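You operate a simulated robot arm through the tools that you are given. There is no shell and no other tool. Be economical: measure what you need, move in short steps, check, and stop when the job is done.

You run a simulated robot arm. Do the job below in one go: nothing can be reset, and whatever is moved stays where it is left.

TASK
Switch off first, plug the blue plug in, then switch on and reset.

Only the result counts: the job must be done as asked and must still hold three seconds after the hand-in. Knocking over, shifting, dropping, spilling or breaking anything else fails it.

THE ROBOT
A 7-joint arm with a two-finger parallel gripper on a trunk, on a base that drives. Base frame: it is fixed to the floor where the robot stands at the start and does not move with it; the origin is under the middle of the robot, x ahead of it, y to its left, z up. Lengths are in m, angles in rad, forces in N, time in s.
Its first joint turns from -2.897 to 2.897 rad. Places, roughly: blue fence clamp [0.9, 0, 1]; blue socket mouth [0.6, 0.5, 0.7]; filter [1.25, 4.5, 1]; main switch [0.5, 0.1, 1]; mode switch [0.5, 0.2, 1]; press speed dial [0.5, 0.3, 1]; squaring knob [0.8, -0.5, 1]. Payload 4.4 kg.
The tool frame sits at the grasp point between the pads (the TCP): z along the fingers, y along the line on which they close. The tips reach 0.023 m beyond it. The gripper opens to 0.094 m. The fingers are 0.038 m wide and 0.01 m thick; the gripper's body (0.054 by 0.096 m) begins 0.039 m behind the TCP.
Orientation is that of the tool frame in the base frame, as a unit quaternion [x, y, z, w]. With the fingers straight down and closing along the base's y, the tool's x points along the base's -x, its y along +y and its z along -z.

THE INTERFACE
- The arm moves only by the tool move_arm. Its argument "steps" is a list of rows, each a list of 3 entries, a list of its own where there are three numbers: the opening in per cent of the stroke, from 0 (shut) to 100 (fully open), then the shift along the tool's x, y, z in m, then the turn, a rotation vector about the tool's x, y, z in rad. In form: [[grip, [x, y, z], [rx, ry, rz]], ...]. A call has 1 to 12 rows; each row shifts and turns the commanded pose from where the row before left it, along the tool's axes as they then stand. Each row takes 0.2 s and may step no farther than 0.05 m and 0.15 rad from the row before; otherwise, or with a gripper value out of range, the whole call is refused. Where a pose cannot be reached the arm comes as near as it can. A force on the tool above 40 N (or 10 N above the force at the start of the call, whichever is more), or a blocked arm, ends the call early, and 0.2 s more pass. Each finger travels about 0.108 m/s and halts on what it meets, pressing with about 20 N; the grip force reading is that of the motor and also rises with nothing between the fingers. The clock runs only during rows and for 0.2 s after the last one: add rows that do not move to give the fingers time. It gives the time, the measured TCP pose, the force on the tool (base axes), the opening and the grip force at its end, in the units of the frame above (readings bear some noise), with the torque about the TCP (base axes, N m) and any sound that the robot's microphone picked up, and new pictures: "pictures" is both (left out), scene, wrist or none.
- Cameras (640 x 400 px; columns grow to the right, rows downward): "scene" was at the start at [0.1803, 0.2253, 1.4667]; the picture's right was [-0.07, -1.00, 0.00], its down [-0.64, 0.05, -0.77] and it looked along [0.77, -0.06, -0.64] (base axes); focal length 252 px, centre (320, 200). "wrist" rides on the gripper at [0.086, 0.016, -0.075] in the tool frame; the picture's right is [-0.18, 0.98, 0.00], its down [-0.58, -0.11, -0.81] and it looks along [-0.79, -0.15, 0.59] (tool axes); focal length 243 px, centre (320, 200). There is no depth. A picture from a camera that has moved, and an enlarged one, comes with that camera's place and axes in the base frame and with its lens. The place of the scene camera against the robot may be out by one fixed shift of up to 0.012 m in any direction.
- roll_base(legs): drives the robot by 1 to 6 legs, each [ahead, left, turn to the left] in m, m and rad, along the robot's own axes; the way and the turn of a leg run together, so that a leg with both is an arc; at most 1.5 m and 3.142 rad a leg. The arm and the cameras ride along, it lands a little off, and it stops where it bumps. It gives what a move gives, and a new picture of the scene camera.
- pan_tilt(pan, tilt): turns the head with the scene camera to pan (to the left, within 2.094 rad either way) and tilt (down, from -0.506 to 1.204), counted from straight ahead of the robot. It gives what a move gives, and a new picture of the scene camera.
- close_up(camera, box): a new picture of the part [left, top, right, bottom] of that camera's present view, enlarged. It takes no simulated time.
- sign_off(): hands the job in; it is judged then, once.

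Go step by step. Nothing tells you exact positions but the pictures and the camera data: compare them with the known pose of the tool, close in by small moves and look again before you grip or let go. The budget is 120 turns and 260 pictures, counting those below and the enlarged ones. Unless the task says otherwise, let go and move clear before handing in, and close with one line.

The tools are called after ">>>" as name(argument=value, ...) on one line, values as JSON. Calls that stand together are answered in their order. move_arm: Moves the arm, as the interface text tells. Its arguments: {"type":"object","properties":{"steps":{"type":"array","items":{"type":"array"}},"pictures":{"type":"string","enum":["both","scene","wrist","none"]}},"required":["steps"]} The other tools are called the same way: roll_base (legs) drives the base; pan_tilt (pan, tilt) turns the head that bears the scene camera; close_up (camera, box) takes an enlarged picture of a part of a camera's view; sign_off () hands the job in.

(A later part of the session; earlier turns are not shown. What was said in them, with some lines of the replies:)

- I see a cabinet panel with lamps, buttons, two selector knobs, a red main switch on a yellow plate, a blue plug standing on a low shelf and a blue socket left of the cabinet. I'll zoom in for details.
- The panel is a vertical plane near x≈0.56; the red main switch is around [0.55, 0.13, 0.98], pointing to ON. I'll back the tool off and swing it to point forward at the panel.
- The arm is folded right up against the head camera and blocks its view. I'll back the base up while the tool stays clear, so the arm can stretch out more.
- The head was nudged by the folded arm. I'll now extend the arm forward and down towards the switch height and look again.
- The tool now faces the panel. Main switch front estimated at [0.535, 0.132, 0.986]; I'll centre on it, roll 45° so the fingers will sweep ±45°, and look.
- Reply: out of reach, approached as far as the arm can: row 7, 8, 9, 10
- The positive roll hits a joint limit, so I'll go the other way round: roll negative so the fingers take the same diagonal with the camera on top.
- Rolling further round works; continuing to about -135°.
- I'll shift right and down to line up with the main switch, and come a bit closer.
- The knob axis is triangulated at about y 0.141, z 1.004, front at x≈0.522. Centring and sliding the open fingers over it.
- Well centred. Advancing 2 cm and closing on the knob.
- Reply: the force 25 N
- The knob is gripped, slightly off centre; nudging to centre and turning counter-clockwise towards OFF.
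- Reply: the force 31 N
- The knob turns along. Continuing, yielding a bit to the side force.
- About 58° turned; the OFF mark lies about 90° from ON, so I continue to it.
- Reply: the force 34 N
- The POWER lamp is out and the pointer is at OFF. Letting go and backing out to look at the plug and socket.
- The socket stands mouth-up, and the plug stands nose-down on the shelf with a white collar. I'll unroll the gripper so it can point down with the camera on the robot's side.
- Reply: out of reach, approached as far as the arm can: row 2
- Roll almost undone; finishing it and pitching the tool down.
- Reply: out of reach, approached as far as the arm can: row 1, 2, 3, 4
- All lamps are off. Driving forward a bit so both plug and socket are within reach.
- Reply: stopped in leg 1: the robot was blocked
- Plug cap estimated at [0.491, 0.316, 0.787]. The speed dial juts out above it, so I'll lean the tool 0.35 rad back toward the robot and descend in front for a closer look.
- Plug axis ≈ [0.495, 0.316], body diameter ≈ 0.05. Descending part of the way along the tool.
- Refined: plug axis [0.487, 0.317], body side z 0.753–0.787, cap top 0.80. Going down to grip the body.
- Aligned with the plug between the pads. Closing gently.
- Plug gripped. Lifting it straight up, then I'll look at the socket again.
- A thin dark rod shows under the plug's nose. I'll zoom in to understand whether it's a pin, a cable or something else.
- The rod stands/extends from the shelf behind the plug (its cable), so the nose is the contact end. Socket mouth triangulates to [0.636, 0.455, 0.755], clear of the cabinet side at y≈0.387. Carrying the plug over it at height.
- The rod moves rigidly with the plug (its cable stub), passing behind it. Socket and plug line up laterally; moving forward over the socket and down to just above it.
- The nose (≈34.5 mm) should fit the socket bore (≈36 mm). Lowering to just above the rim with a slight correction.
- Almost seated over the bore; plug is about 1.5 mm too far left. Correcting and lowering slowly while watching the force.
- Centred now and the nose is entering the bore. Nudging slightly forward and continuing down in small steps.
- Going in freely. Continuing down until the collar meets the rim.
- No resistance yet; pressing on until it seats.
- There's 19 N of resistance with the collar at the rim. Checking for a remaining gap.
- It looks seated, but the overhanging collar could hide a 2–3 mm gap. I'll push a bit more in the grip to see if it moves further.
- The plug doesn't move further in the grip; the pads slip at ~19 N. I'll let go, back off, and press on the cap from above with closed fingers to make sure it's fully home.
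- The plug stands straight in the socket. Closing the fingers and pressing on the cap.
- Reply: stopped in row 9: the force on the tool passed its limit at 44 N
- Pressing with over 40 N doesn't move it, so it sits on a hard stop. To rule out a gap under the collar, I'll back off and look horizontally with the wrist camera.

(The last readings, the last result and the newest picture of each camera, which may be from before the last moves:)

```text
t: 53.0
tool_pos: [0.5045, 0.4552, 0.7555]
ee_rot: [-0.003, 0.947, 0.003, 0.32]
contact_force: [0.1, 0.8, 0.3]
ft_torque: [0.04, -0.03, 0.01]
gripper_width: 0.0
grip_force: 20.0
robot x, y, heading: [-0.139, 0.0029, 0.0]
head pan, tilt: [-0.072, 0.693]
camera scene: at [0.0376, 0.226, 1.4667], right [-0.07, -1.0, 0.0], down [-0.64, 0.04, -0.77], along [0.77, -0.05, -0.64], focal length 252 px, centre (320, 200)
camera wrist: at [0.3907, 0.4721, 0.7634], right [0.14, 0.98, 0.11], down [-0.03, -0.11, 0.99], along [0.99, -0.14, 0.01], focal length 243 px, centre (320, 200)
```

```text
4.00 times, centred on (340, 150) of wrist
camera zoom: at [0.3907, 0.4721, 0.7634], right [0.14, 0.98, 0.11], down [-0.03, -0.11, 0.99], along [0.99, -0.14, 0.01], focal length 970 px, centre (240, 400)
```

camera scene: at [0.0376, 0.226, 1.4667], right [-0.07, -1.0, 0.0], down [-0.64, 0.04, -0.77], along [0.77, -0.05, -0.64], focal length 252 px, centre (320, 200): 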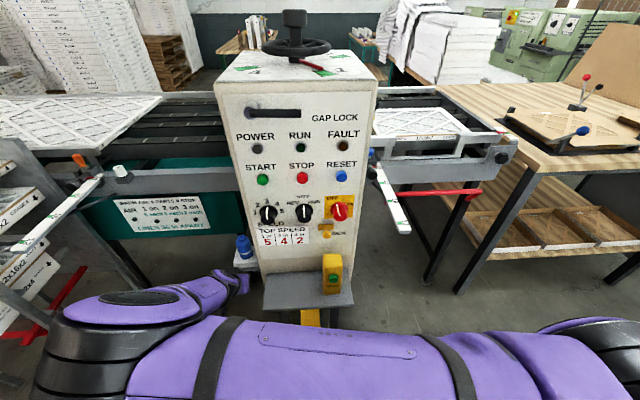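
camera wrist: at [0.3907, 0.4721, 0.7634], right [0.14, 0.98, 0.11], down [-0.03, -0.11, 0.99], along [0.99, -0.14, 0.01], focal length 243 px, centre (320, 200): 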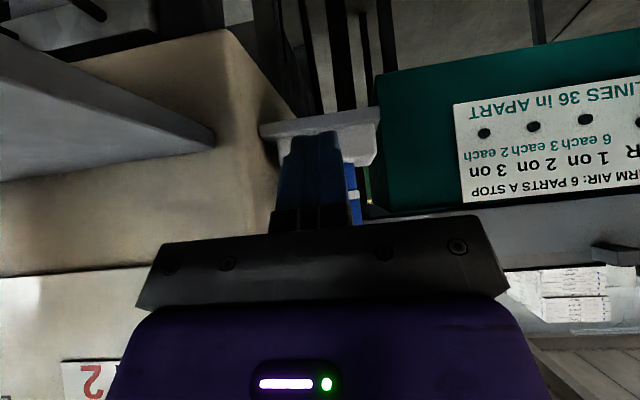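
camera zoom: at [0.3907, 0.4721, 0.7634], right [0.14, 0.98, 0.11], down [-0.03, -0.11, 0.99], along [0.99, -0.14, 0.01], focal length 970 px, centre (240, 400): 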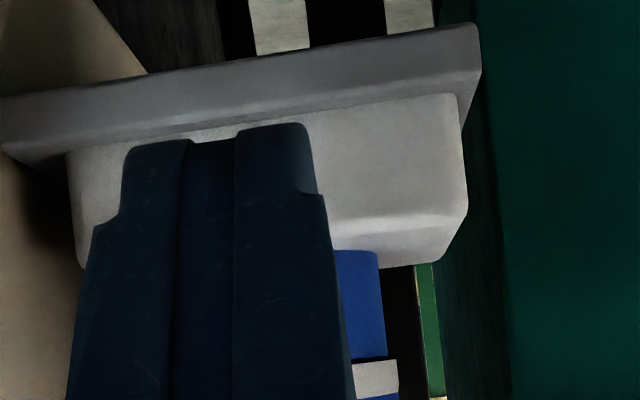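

The fingers block the line of sight; opening them here in free air and zooming again.

>>> move_arm(steps=[[80, [0, 0, 0], [0, 0, 0]], [80, [0, 0, 0], [0, 0, 0]], [80, [0, 0, 0], [0, 0, 0]]], pictures="none")

>>> close_up(camera="wrist", box=[296, 160, 376, 210])

```text
t: 53.8
tool_pos: [0.5047, 0.4562, 0.7559]
ee_rot: [-0.004, 0.947, 0.003, 0.32]
contact_force: [0.7, 0.3, -0.2]
ft_torque: [0.0, 0.0, -0.02]
gripper_width: 0.0753
grip_force: 0.1
robot x, y, heading: [-0.1424, -0.0025, 0.002]
head pan, tilt: [-0.072, 0.693]
```

```text
8.00 times, centred on (336, 185) of wrist
camera zoom: at [0.3908, 0.4721, 0.7636], right [0.14, 0.98, 0.11], down [-0.03, -0.11, 0.99], along [0.99, -0.14, 0.01], focal length 1941 px, centre (192, 320)
```

zoom: 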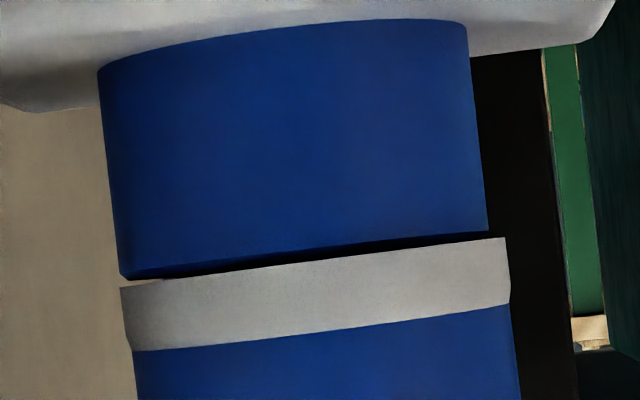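

The collar sits on the rim all round with under 1 mm — plugged in. Now backing the base off to operate the switch again.

>>> roll_base(legs=[[-0.16, 0, 0]])

>>> close_up(camera="scene", box=[225, 70, 385, 250])

```text
t: 55.2
tool_pos: [0.3429, 0.4566, 0.757]
ee_rot: [-0.004, 0.947, 0.003, 0.32]
contact_force: [-0.9, -0.4, -0.1]
ft_torque: [0.03, -0.03, -0.02]
gripper_width: 0.0753
grip_force: 0.0
robot x, y, heading: [-0.3069, 0.0022, 0.001]
head pan, tilt: [-0.072, 0.693]
camera scene: at [-0.1235, 0.2258, 1.4667], right [-0.07, -1.0, 0.0], down [-0.64, 0.04, -0.77], along [0.77, -0.05, -0.64], focal length 252 px, centre (320, 200)
```

scene: 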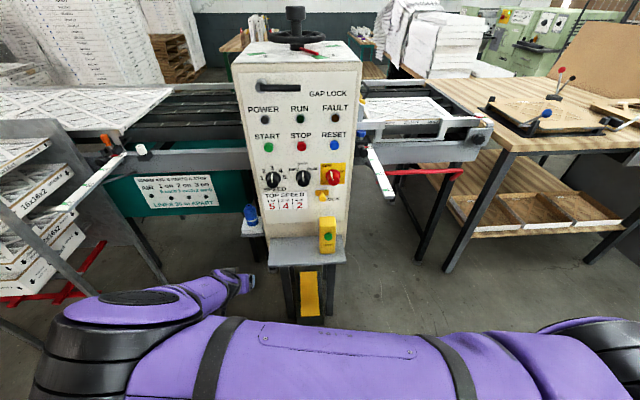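

```text
2.22 times, centred on (305, 160) of scene
camera zoom: at [-0.1235, 0.2258, 1.4667], right [-0.07, -1.0, 0.0], down [-0.64, 0.04, -0.77], along [0.77, -0.05, -0.64], focal length 560 px, centre (353, 289)
```

zoom: 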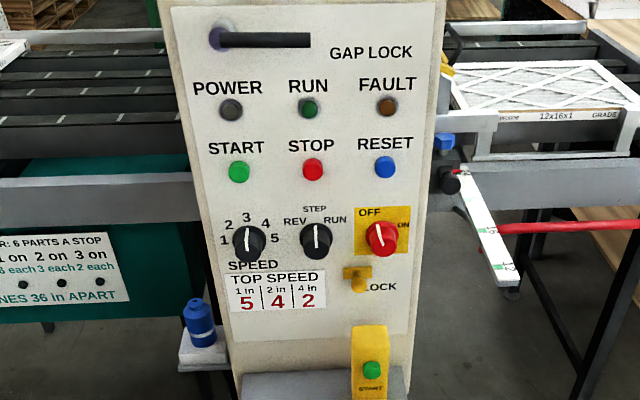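

Lifting and pitching the tool back to horizontal in front of the main switch.

>>> move_arm(steps=[[80, [-0.02, 0, 0], [0, -0.15, 0]], [80, [-0.02, 0, 0], [0, -0.15, 0]], [80, [-0.02, -0.04, 0], [0, -0.15, 0]], [80, [-0.02, -0.04, 0], [0, -0.15, 0]], [80, [-0.03, -0.04, 0], [0, -0.15, 0]], [80, [-0.03, -0.04, 0], [0, -0.15, 0]], [80, [-0.03, -0.04, 0], [0, -0.02, 0]], [80, [-0.03, -0.04, 0], [0, 0, 0]], [80, [-0.03, -0.04, 0], [0, 0, 0]], [80, [-0.03, -0.035, 0], [0, 0, 0]]])

```text
t: 57.4
tool_pos: [0.4094, 0.1432, 0.9947]
ee_rot: [-0.004, 0.707, 0.004, 0.707]
contact_force: [0.4, 0.0, 0.4]
ft_torque: [0.02, 0.01, -0.03]
gripper_width: 0.0754
grip_force: 0.0
robot x, y, heading: [-0.3074, 0.0015, 0.003]
head pan, tilt: [-0.072, 0.693]
camera scene: at [-0.1238, 0.2263, 1.4667], right [-0.07, -1.0, 0.0], down [-0.64, 0.04, -0.77], along [0.77, -0.05, -0.64], focal length 252 px, centre (320, 200)
camera wrist: at [0.3362, 0.1593, 0.9084], right [-0.01, 0.98, 0.19], down [-0.8, -0.12, 0.58], along [0.59, -0.14, 0.79], focal length 243 px, centre (320, 200)
```

scene: 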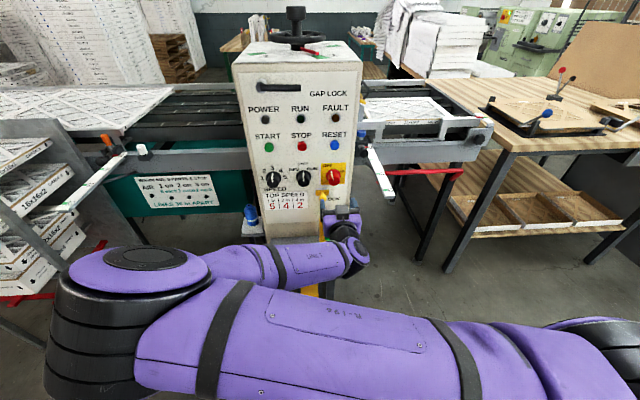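
wrist: 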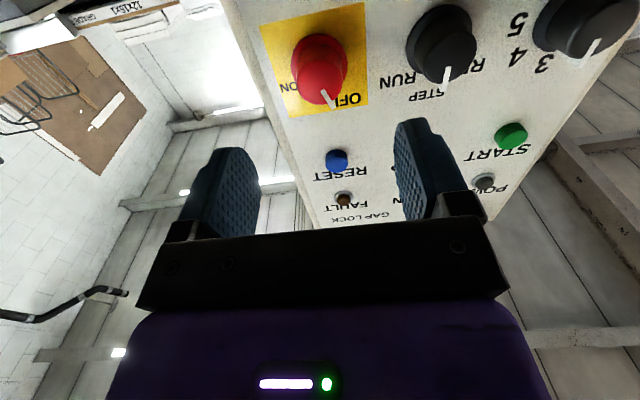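

The view of the panel is now free. Rolling about -1.5 rad to the starting orientation for the switch-on turn.

>>> move_arm(steps=[[80, [0, 0, 0], [0, 0, -0.15]], [80, [0, 0, 0], [0, 0, -0.15]], [80, [0, 0, 0], [0, 0, -0.15]], [80, [0, 0, 0], [0, 0, -0.15]], [80, [0, 0, 0], [0, 0, -0.15]], [80, [0, 0, 0], [0, 0, -0.15]], [80, [0, 0, 0], [0, 0, -0.15]], [80, [0, 0, 0], [0, 0, -0.15]], [80, [0, 0, 0], [0, 0, -0.15]], [80, [0, 0, 0], [0, 0, -0.15]]])

```text
t: 59.6
tool_pos: [0.4133, 0.1406, 0.9946]
ee_rot: [-0.484, 0.515, -0.48, 0.52]
contact_force: [0.1, -0.5, -0.1]
ft_torque: [0.0, 0.02, 0.03]
gripper_width: 0.0754
grip_force: 0.1
robot x, y, heading: [-0.3057, -0.0009, 0.008]
head pan, tilt: [-0.072, 0.693]
camera scene: at [-0.1234, 0.2257, 1.4667], right [-0.07, -1.0, 0.0], down [-0.64, 0.04, -0.77], along [0.77, -0.05, -0.64], focal length 252 px, centre (320, 200)
camera wrist: at [0.3386, 0.0561, 0.9719], right [0.0, 0.25, -0.97], down [-0.81, 0.57, 0.15], along [0.59, 0.78, 0.2], focal length 243 px, centre (320, 200)
```

scene: 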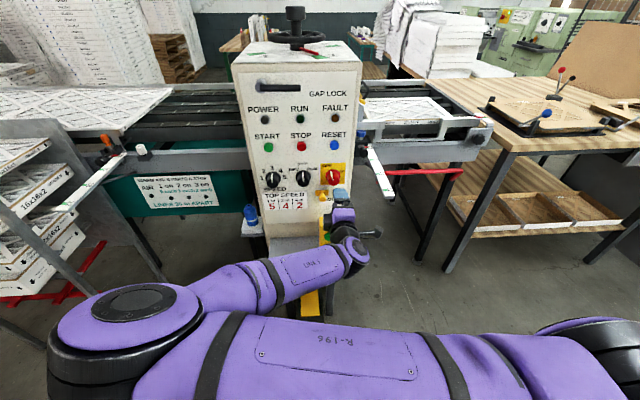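
wrist: 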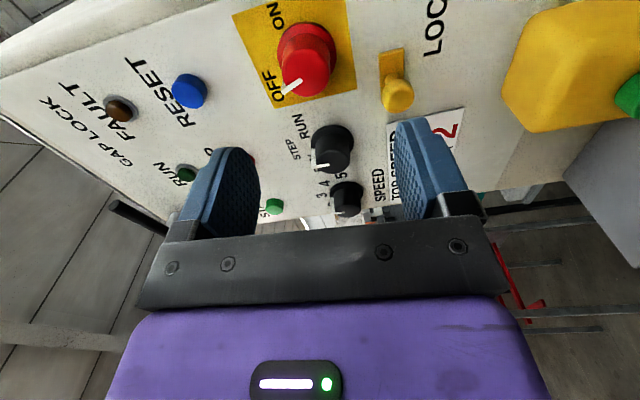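

Good. Aligning with the knob axis and approaching.

>>> move_arm(steps=[[70, [-0.0015, -0.009, 0.03], [0, 0, 0]], [70, [0, 0, 0.03], [0, 0, 0]], [70, [0, 0, 0.025], [0, 0, 0]], [70, [0, 0, 0], [0, 0, 0]]])

```text
t: 60.6
tool_pos: [0.4967, 0.1428, 1.0028]
ee_rot: [-0.483, 0.516, -0.479, 0.521]
contact_force: [0.8, -0.3, -0.1]
ft_torque: [-0.02, -0.01, -0.01]
gripper_width: 0.0658
grip_force: 0.0
robot x, y, heading: [-0.3026, 0.0018, 0.001]
head pan, tilt: [-0.072, 0.693]
camera scene: at [-0.1235, 0.2258, 1.4667], right [-0.07, -1.0, 0.0], down [-0.64, 0.04, -0.77], along [0.77, -0.05, -0.64], focal length 252 px, centre (320, 200)
camera wrist: at [0.4238, 0.058, 0.9807], right [0.0, 0.26, -0.97], down [-0.81, 0.56, 0.15], along [0.58, 0.78, 0.21], focal length 243 px, centre (320, 200)
```

scene: 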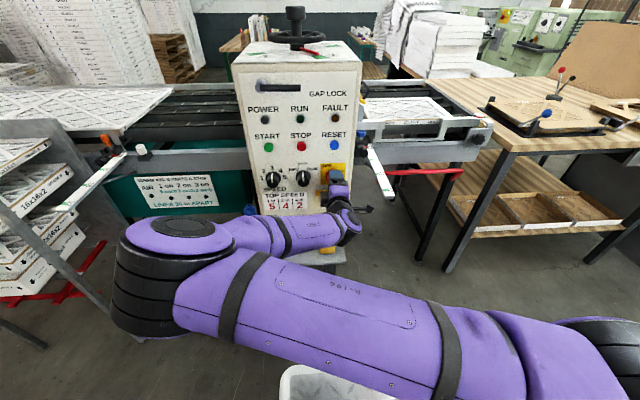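
wrist: 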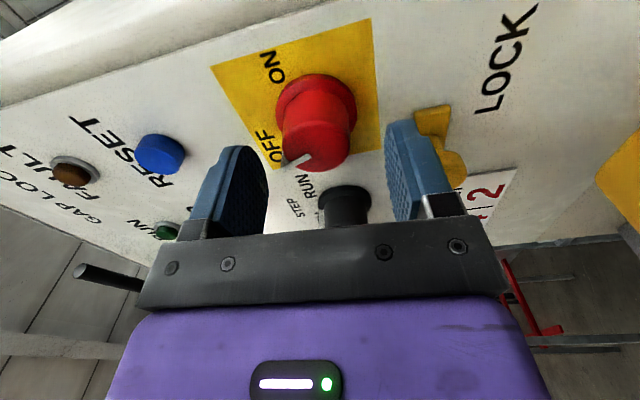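

Centred, with clearance to the lock handle. Sliding over the knob and gripping.

>>> move_arm(steps=[[70, [0, 0, 0.011], [0, 0, 0]], [70, [0, 0, 0.011], [0, 0, 0]], [45, [0, 0, 0], [0, 0, 0]], [30, [0, 0, 0], [0, 0, 0]], [20, [0, 0, 0], [0, 0, 0]], [20, [0, 0, 0], [0, 0, 0]]], pictures="wrist")

```text
t: 62.0
tool_pos: [0.5189, 0.1432, 1.0048]
ee_rot: [-0.483, 0.515, -0.479, 0.521]
contact_force: [8.1, 0.8, 20.8]
ft_torque: [0.02, -0.46, -0.21]
gripper_width: 0.0376
grip_force: 44.6
robot x, y, heading: [-0.3042, 0.0035, 0.004]
head pan, tilt: [-0.072, 0.693]
camera wrist: at [0.4456, 0.0584, 0.9822], right [0.0, 0.26, -0.97], down [-0.81, 0.56, 0.15], along [0.58, 0.78, 0.21], focal length 243 px, centre (320, 200)
```

wrist: 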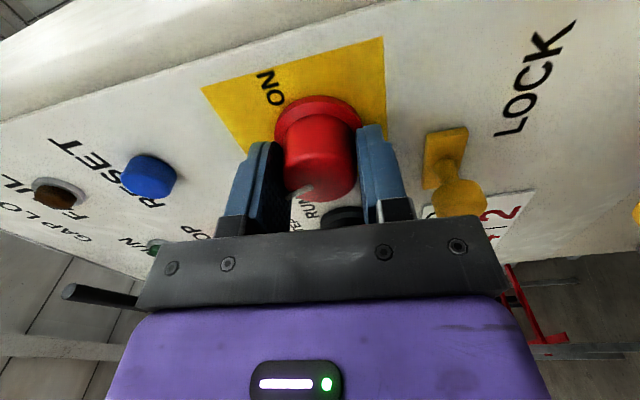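

Gripped. Turning clockwise towards ON.

>>> move_arm(steps=[[20, [0, -0.001, 0], [0, 0, 0]], [20, [0, 0, 0], [0, 0, 0.14]], [20, [0, 0, 0], [0, 0, 0.14]], [20, [0, 0, 0], [0, 0, 0.14]], [20, [0, 0, 0], [0, 0, 0.14]], [20, [0, 0, 0], [0, 0, 0.14]], [20, [0, 0, 0], [0, 0, 0.14]], [20, [0, 0, 0], [0, 0, 0]]])

```text
t: 63.8
tool_pos: [0.5172, 0.1435, 1.0055]
ee_rot: [-0.23, 0.668, -0.225, 0.671]
contact_force: [-6.1, -2.5, 2.1]
ft_torque: [-0.02, -0.39, 0.19]
gripper_width: 0.0374
grip_force: 44.6
robot x, y, heading: [-0.3006, -0.0028, 0.002]
head pan, tilt: [-0.072, 0.693]
stopped in row 8: the force on the tool passed its limit at 41 N (the readings are from after the stop); the commanded pose is now the measured one
camera scene: at [-0.1239, 0.2257, 1.4668], right [-0.07, -1.0, 0.0], down [-0.64, 0.04, -0.77], along [0.77, -0.05, -0.64], focal length 252 px, centre (320, 200)
camera wrist: at [0.4451, 0.1031, 0.9275], right [-0.01, 0.89, -0.45], down [-0.81, 0.26, 0.53], along [0.59, 0.37, 0.72], focal length 243 px, centre (320, 200)
```

scene: 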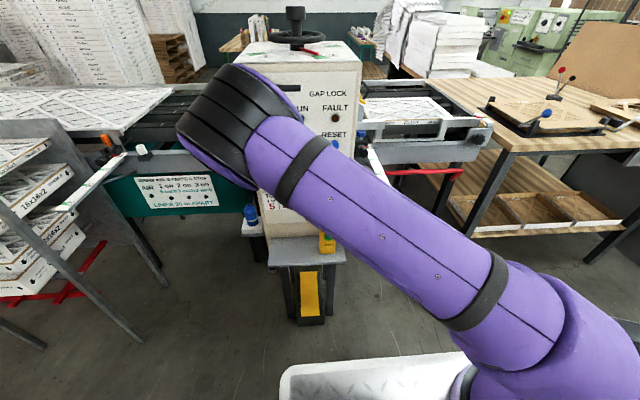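
wrist: 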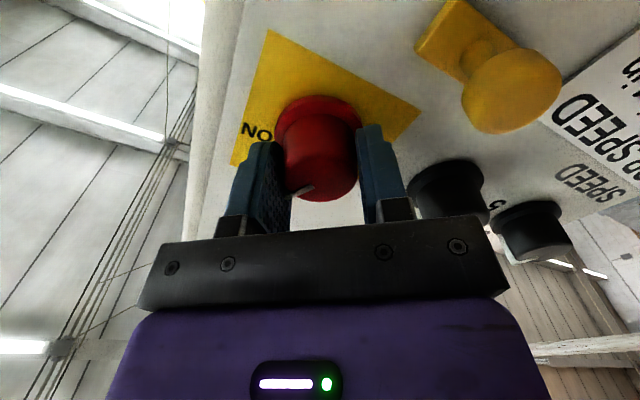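

About 48° done; the arm's force guard paused it. Continuing the turn.

>>> move_arm(steps=[[20, [0, 0, 0], [0, 0, 0.13]], [20, [0, 0, 0], [0, 0, 0.13]], [20, [0, 0, 0], [0, 0, 0.13]], [20, [0, 0, 0], [0, 0, 0]]], pictures="wrist")

```text
t: 64.8
tool_pos: [0.5188, 0.1441, 1.0068]
ee_rot: [-0.095, 0.7, -0.09, 0.702]
contact_force: [-9.8, -6.6, 6.7]
ft_torque: [0.0, 0.1, -0.33]
gripper_width: 0.0374
grip_force: 45.5
robot x, y, heading: [-0.3009, -0.0023, 0.004]
head pan, tilt: [-0.072, 0.693]
camera wrist: at [0.4448, 0.1355, 0.9186], right [-0.01, 1.0, -0.08], down [-0.81, 0.04, 0.59], along [0.59, 0.07, 0.81], focal length 243 px, centre (320, 200)
```

wrist: 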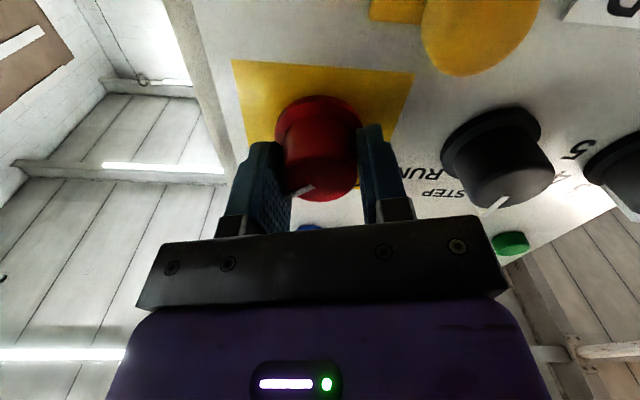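

Continuing the last part.

>>> move_arm(steps=[[20, [0, 0, 0], [0, 0, 0.11]], [20, [0, 0, 0], [0, 0, 0.11]], [20, [0, 0, 0], [0, 0, 0.11]], [20, [0, 0, 0], [0, 0, 0]]])

```text
t: 65.8
tool_pos: [0.5192, 0.1416, 1.0072]
ee_rot: [0.022, 0.705, 0.027, 0.708]
contact_force: [-10.3, -15.4, 9.8]
ft_torque: [0.02, -0.83, -0.74]
gripper_width: 0.0371
grip_force: 44.9
robot x, y, heading: [-0.3012, -0.0017, 0.005]
head pan, tilt: [-0.072, 0.693]
camera scene: at [-0.1243, 0.225, 1.4669], right [-0.07, -1.0, 0.0], down [-0.64, 0.04, -0.77], along [0.77, -0.05, -0.64], focal length 252 px, centre (320, 200)
camera wrist: at [0.4448, 0.1638, 0.9211], right [-0.01, 0.97, 0.25], down [-0.81, -0.15, 0.57], along [0.59, -0.2, 0.78], focal length 243 px, centre (320, 200)
```

scene: 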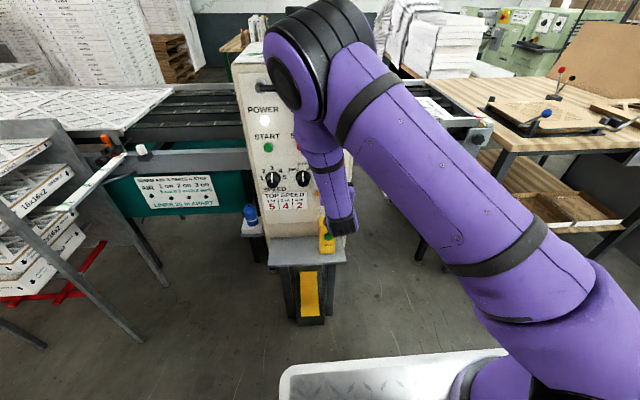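
wrist: 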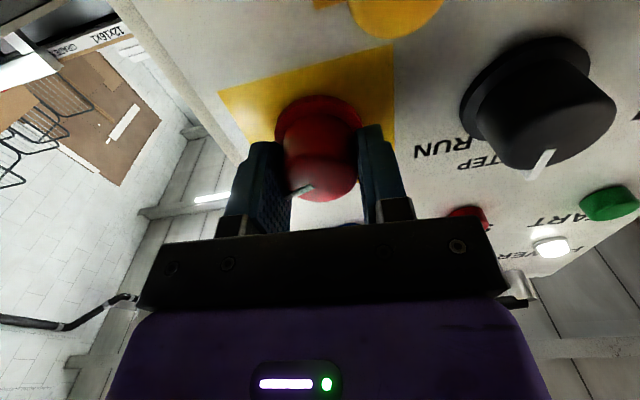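

POWER is lit: switched on. Releasing, backing out, and looking at RESET.

>>> move_arm(steps=[[50, [0, 0, 0], [0, 0, 0]], [65, [0, 0, 0], [0, 0, 0]], [65, [0, 0, -0.03], [0, 0, 0]], [65, [0, 0, -0.04], [0, 0, 0]], [40, [-0.04, 0, -0.03], [0, 0, 0]], [0, [-0.04, 0, 0], [0, 0, 0]], [0, [-0.03, 0, 0], [0, 0, -0.07]], [0, [0, 0, 0], [0, 0, 0]]])

>>> close_up(camera="wrist", box=[240, 0, 480, 150])

```text
t: 67.6
tool_pos: [0.4187, 0.1357, 1.1152]
ee_rot: [-0.005, 0.706, 0.002, 0.708]
contact_force: [0.2, -0.2, -0.2]
ft_torque: [0.05, -0.01, -0.01]
gripper_width: 0.0
grip_force: 19.8
robot x, y, heading: [-0.3014, 0.0004, 0.006]
head pan, tilt: [-0.072, 0.693]
camera scene: at [-0.1234, 0.2258, 1.4667], right [-0.07, -1.0, 0.0], down [-0.64, 0.04, -0.77], along [0.77, -0.05, -0.64], focal length 252 px, centre (320, 200)
camera wrist: at [0.3446, 0.1512, 1.0284], right [-0.01, 0.98, 0.18], down [-0.81, -0.11, 0.58], along [0.59, -0.14, 0.79], focal length 243 px, centre (320, 200)
```

scene: 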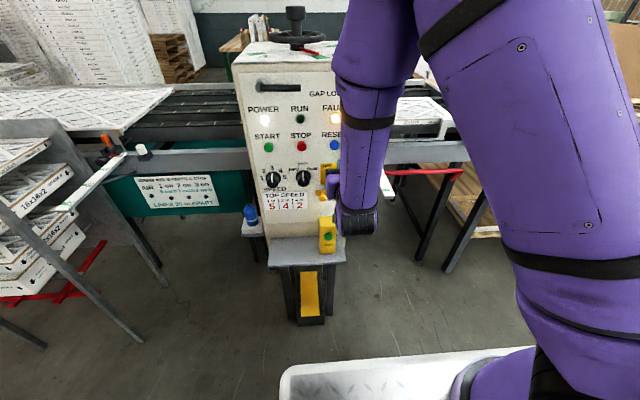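
wrist: 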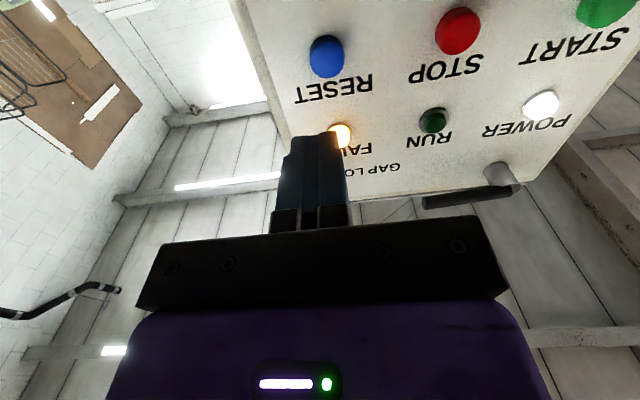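

```text
2.67 times, centred on (360, 75) of wrist
camera zoom: at [0.3446, 0.1512, 1.0284], right [-0.01, 0.98, 0.18], down [-0.81, -0.11, 0.58], along [0.59, -0.14, 0.79], focal length 647 px, centre (213, 533)
```

zoom: 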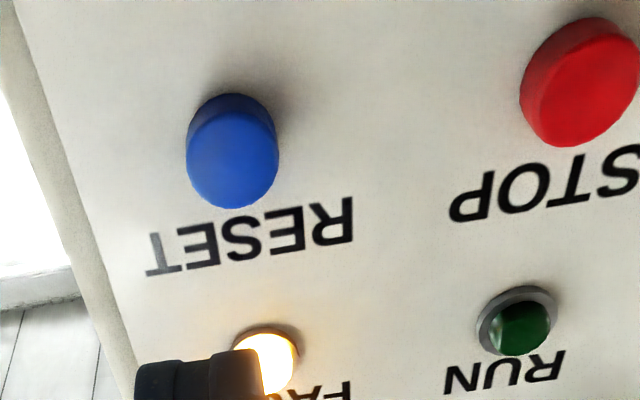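

POWER and FAULT are lit. RESET is at about [0.542, 0.143, 1.117]; lining up closed fingertips and approaching.

>>> move_arm(steps=[[0, [-0.002, 0.0073, 0.03], [0, 0, 0]], [0, [0, 0, 0.03], [0, 0, 0]], [0, [0, 0, 0.02], [0, 0, 0]], [0, [0, 0, 0], [0, 0, 0]]])

```text
t: 68.6
tool_pos: [0.4996, 0.144, 1.1168]
ee_rot: [-0.003, 0.706, 0.0, 0.708]
contact_force: [-0.2, -0.7, 0.3]
ft_torque: [0.02, 0.0, -0.01]
gripper_width: 0.0
grip_force: 19.7
robot x, y, heading: [-0.3057, 0.0015, 0.0]
head pan, tilt: [-0.072, 0.693]
camera scene: at [-0.1235, 0.2258, 1.4667], right [-0.07, -1.0, 0.0], down [-0.64, 0.04, -0.77], along [0.77, -0.05, -0.64], focal length 252 px, centre (320, 200)
camera wrist: at [0.4244, 0.1594, 1.03], right [-0.01, 0.98, 0.18], down [-0.81, -0.11, 0.58], along [0.59, -0.14, 0.79], focal length 243 px, centre (320, 200)
```

scene: 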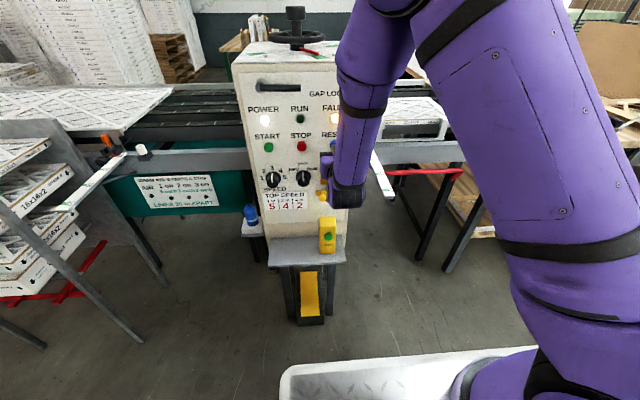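
wrist: 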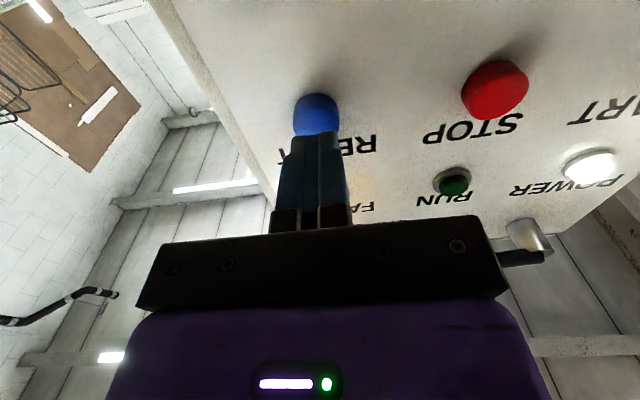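

Aligned. Pressing in small steps.

>>> move_arm(steps=[[0, [0, 0, 0.008], [0, 0, 0]], [0, [0, 0, 0.006], [0, 0, 0]], [0, [0, 0, 0.004], [0, 0, 0]], [0, [0, 0, 0.004], [0, 0, 0]], [0, [0, 0, 0.003], [0, 0, 0]], [0, [0, 0, 0.003], [0, 0, 0]]])

```text
t: 70.0
tool_pos: [0.5211, 0.1425, 1.117]
ee_rot: [-0.005, 0.707, 0.003, 0.707]
contact_force: [-22.3, -3.4, 9.0]
ft_torque: [-0.01, -0.15, -0.13]
gripper_width: 0.0003
grip_force: 20.4
robot x, y, heading: [-0.3054, 0.0038, 0.005]
head pan, tilt: [-0.072, 0.693]
stopped in row 6: the force on the tool passed its limit at 47 N (the readings are from after the stop); the commanded pose is now the measured one
camera scene: at [-0.1256, 0.2255, 1.4669], right [-0.07, -1.0, 0.0], down [-0.64, 0.04, -0.77], along [0.77, -0.05, -0.64], focal length 252 px, centre (320, 200)
camera wrist: at [0.4469, 0.159, 1.0307], right [-0.01, 0.98, 0.18], down [-0.81, -0.11, 0.58], along [0.59, -0.14, 0.79], focal length 243 px, centre (320, 200)
```

scene: 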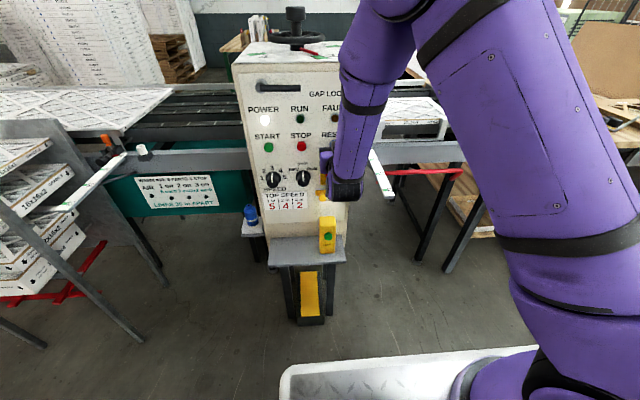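
wrist: 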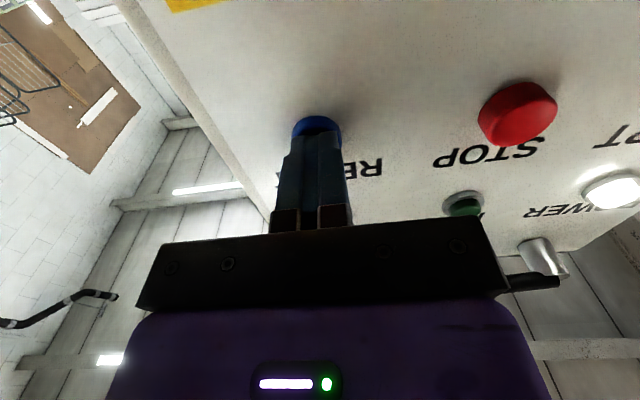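

The FAULT lamp appears out. Backing well clear to confirm the final state.

>>> move_arm(steps=[[0, [0, 0, -0.03], [0, 0, 0]], [0, [0, 0, -0.04], [0, 0, 0]], [0, [0, 0, -0.05], [0, 0, 0]], [0, [0, -0.03, -0.03], [0, 0, 0]], [0, [0.02, -0.04, 0], [0, 0, 0]], [0, [0.02, -0.04, 0], [0, 0, 0]], [0, [0, -0.04, 0], [0, 0, 0]]])

>>> close_up(camera="scene", box=[225, 70, 385, 250])

>>> close_up(camera="wrist", box=[280, 0, 600, 200])

```text
t: 71.6
tool_pos: [0.4185, 0.0161, 1.0684]
ee_rot: [-0.005, 0.708, 0.001, 0.706]
contact_force: [-0.1, 0.1, 0.4]
ft_torque: [0.02, 0.0, -0.02]
gripper_width: 0.0
grip_force: 19.6
out of reach, approached as far as the arm can: row 4, 5, 6, 7
robot x, y, heading: [-0.3073, 0.0001, 0.003]
head pan, tilt: [-0.072, 0.693]
camera scene: at [-0.1245, 0.2263, 1.4667], right [-0.07, -1.0, 0.0], down [-0.64, 0.04, -0.77], along [0.77, -0.05, -0.64], focal length 252 px, centre (320, 200)
camera wrist: at [0.3448, 0.0317, 0.9818], right [-0.01, 0.98, 0.18], down [-0.8, -0.12, 0.58], along [0.59, -0.14, 0.79], focal length 243 px, centre (320, 200)
```

scene: 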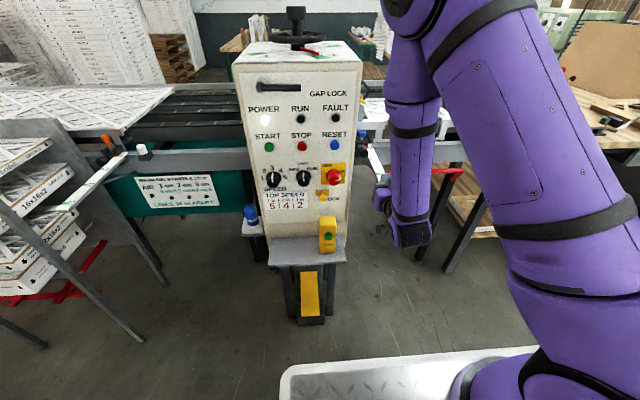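
wrist: 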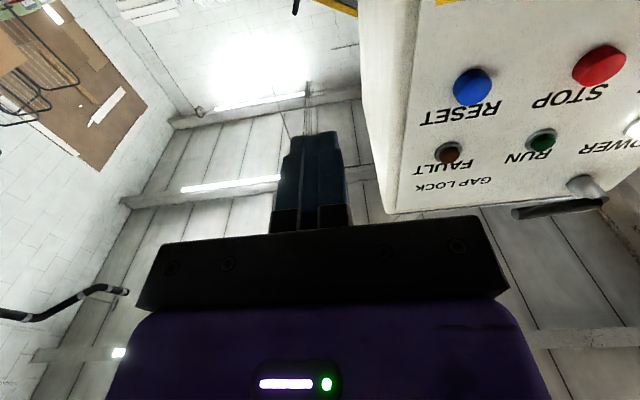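

```text
2.22 times, centred on (305, 160) of scene
camera zoom: at [-0.1245, 0.2263, 1.4667], right [-0.07, -1.0, 0.0], down [-0.64, 0.04, -0.77], along [0.77, -0.05, -0.64], focal length 560 px, centre (353, 289)
```

zoom: 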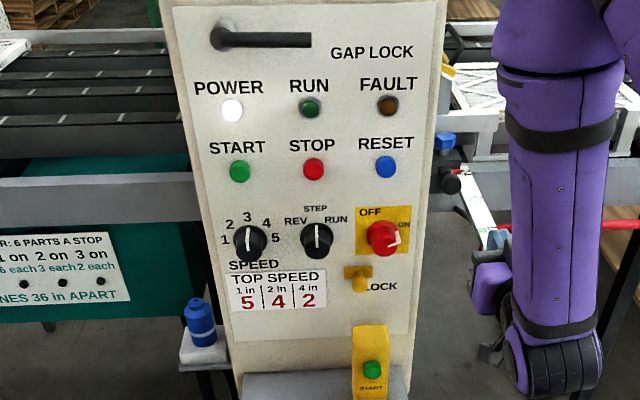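

```text
2.00 times, centred on (440, 100) of wrist
camera zoom: at [0.3448, 0.0317, 0.9818], right [-0.01, 0.98, 0.18], down [-0.8, -0.12, 0.58], along [0.59, -0.14, 0.79], focal length 485 px, centre (80, 400)
```

zoom: 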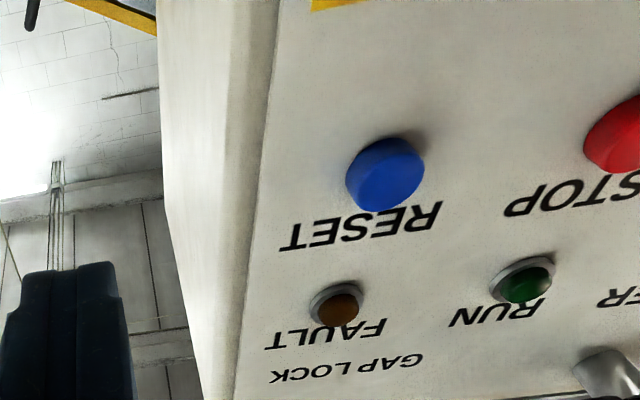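

POWER is lit, FAULT is out, the main switch is at ON, and the blue plug sits upright in its socket. The arm is clear, so I'm handing in.

>>> sign_off()

```text
The job is handed in.
```

The job is done and handed in: I switched the main switch off, plugged the blue plug into its socket, switched back on and pressed RESET. At hand-in POWER was lit, FAULT was out, and the arm was clear.
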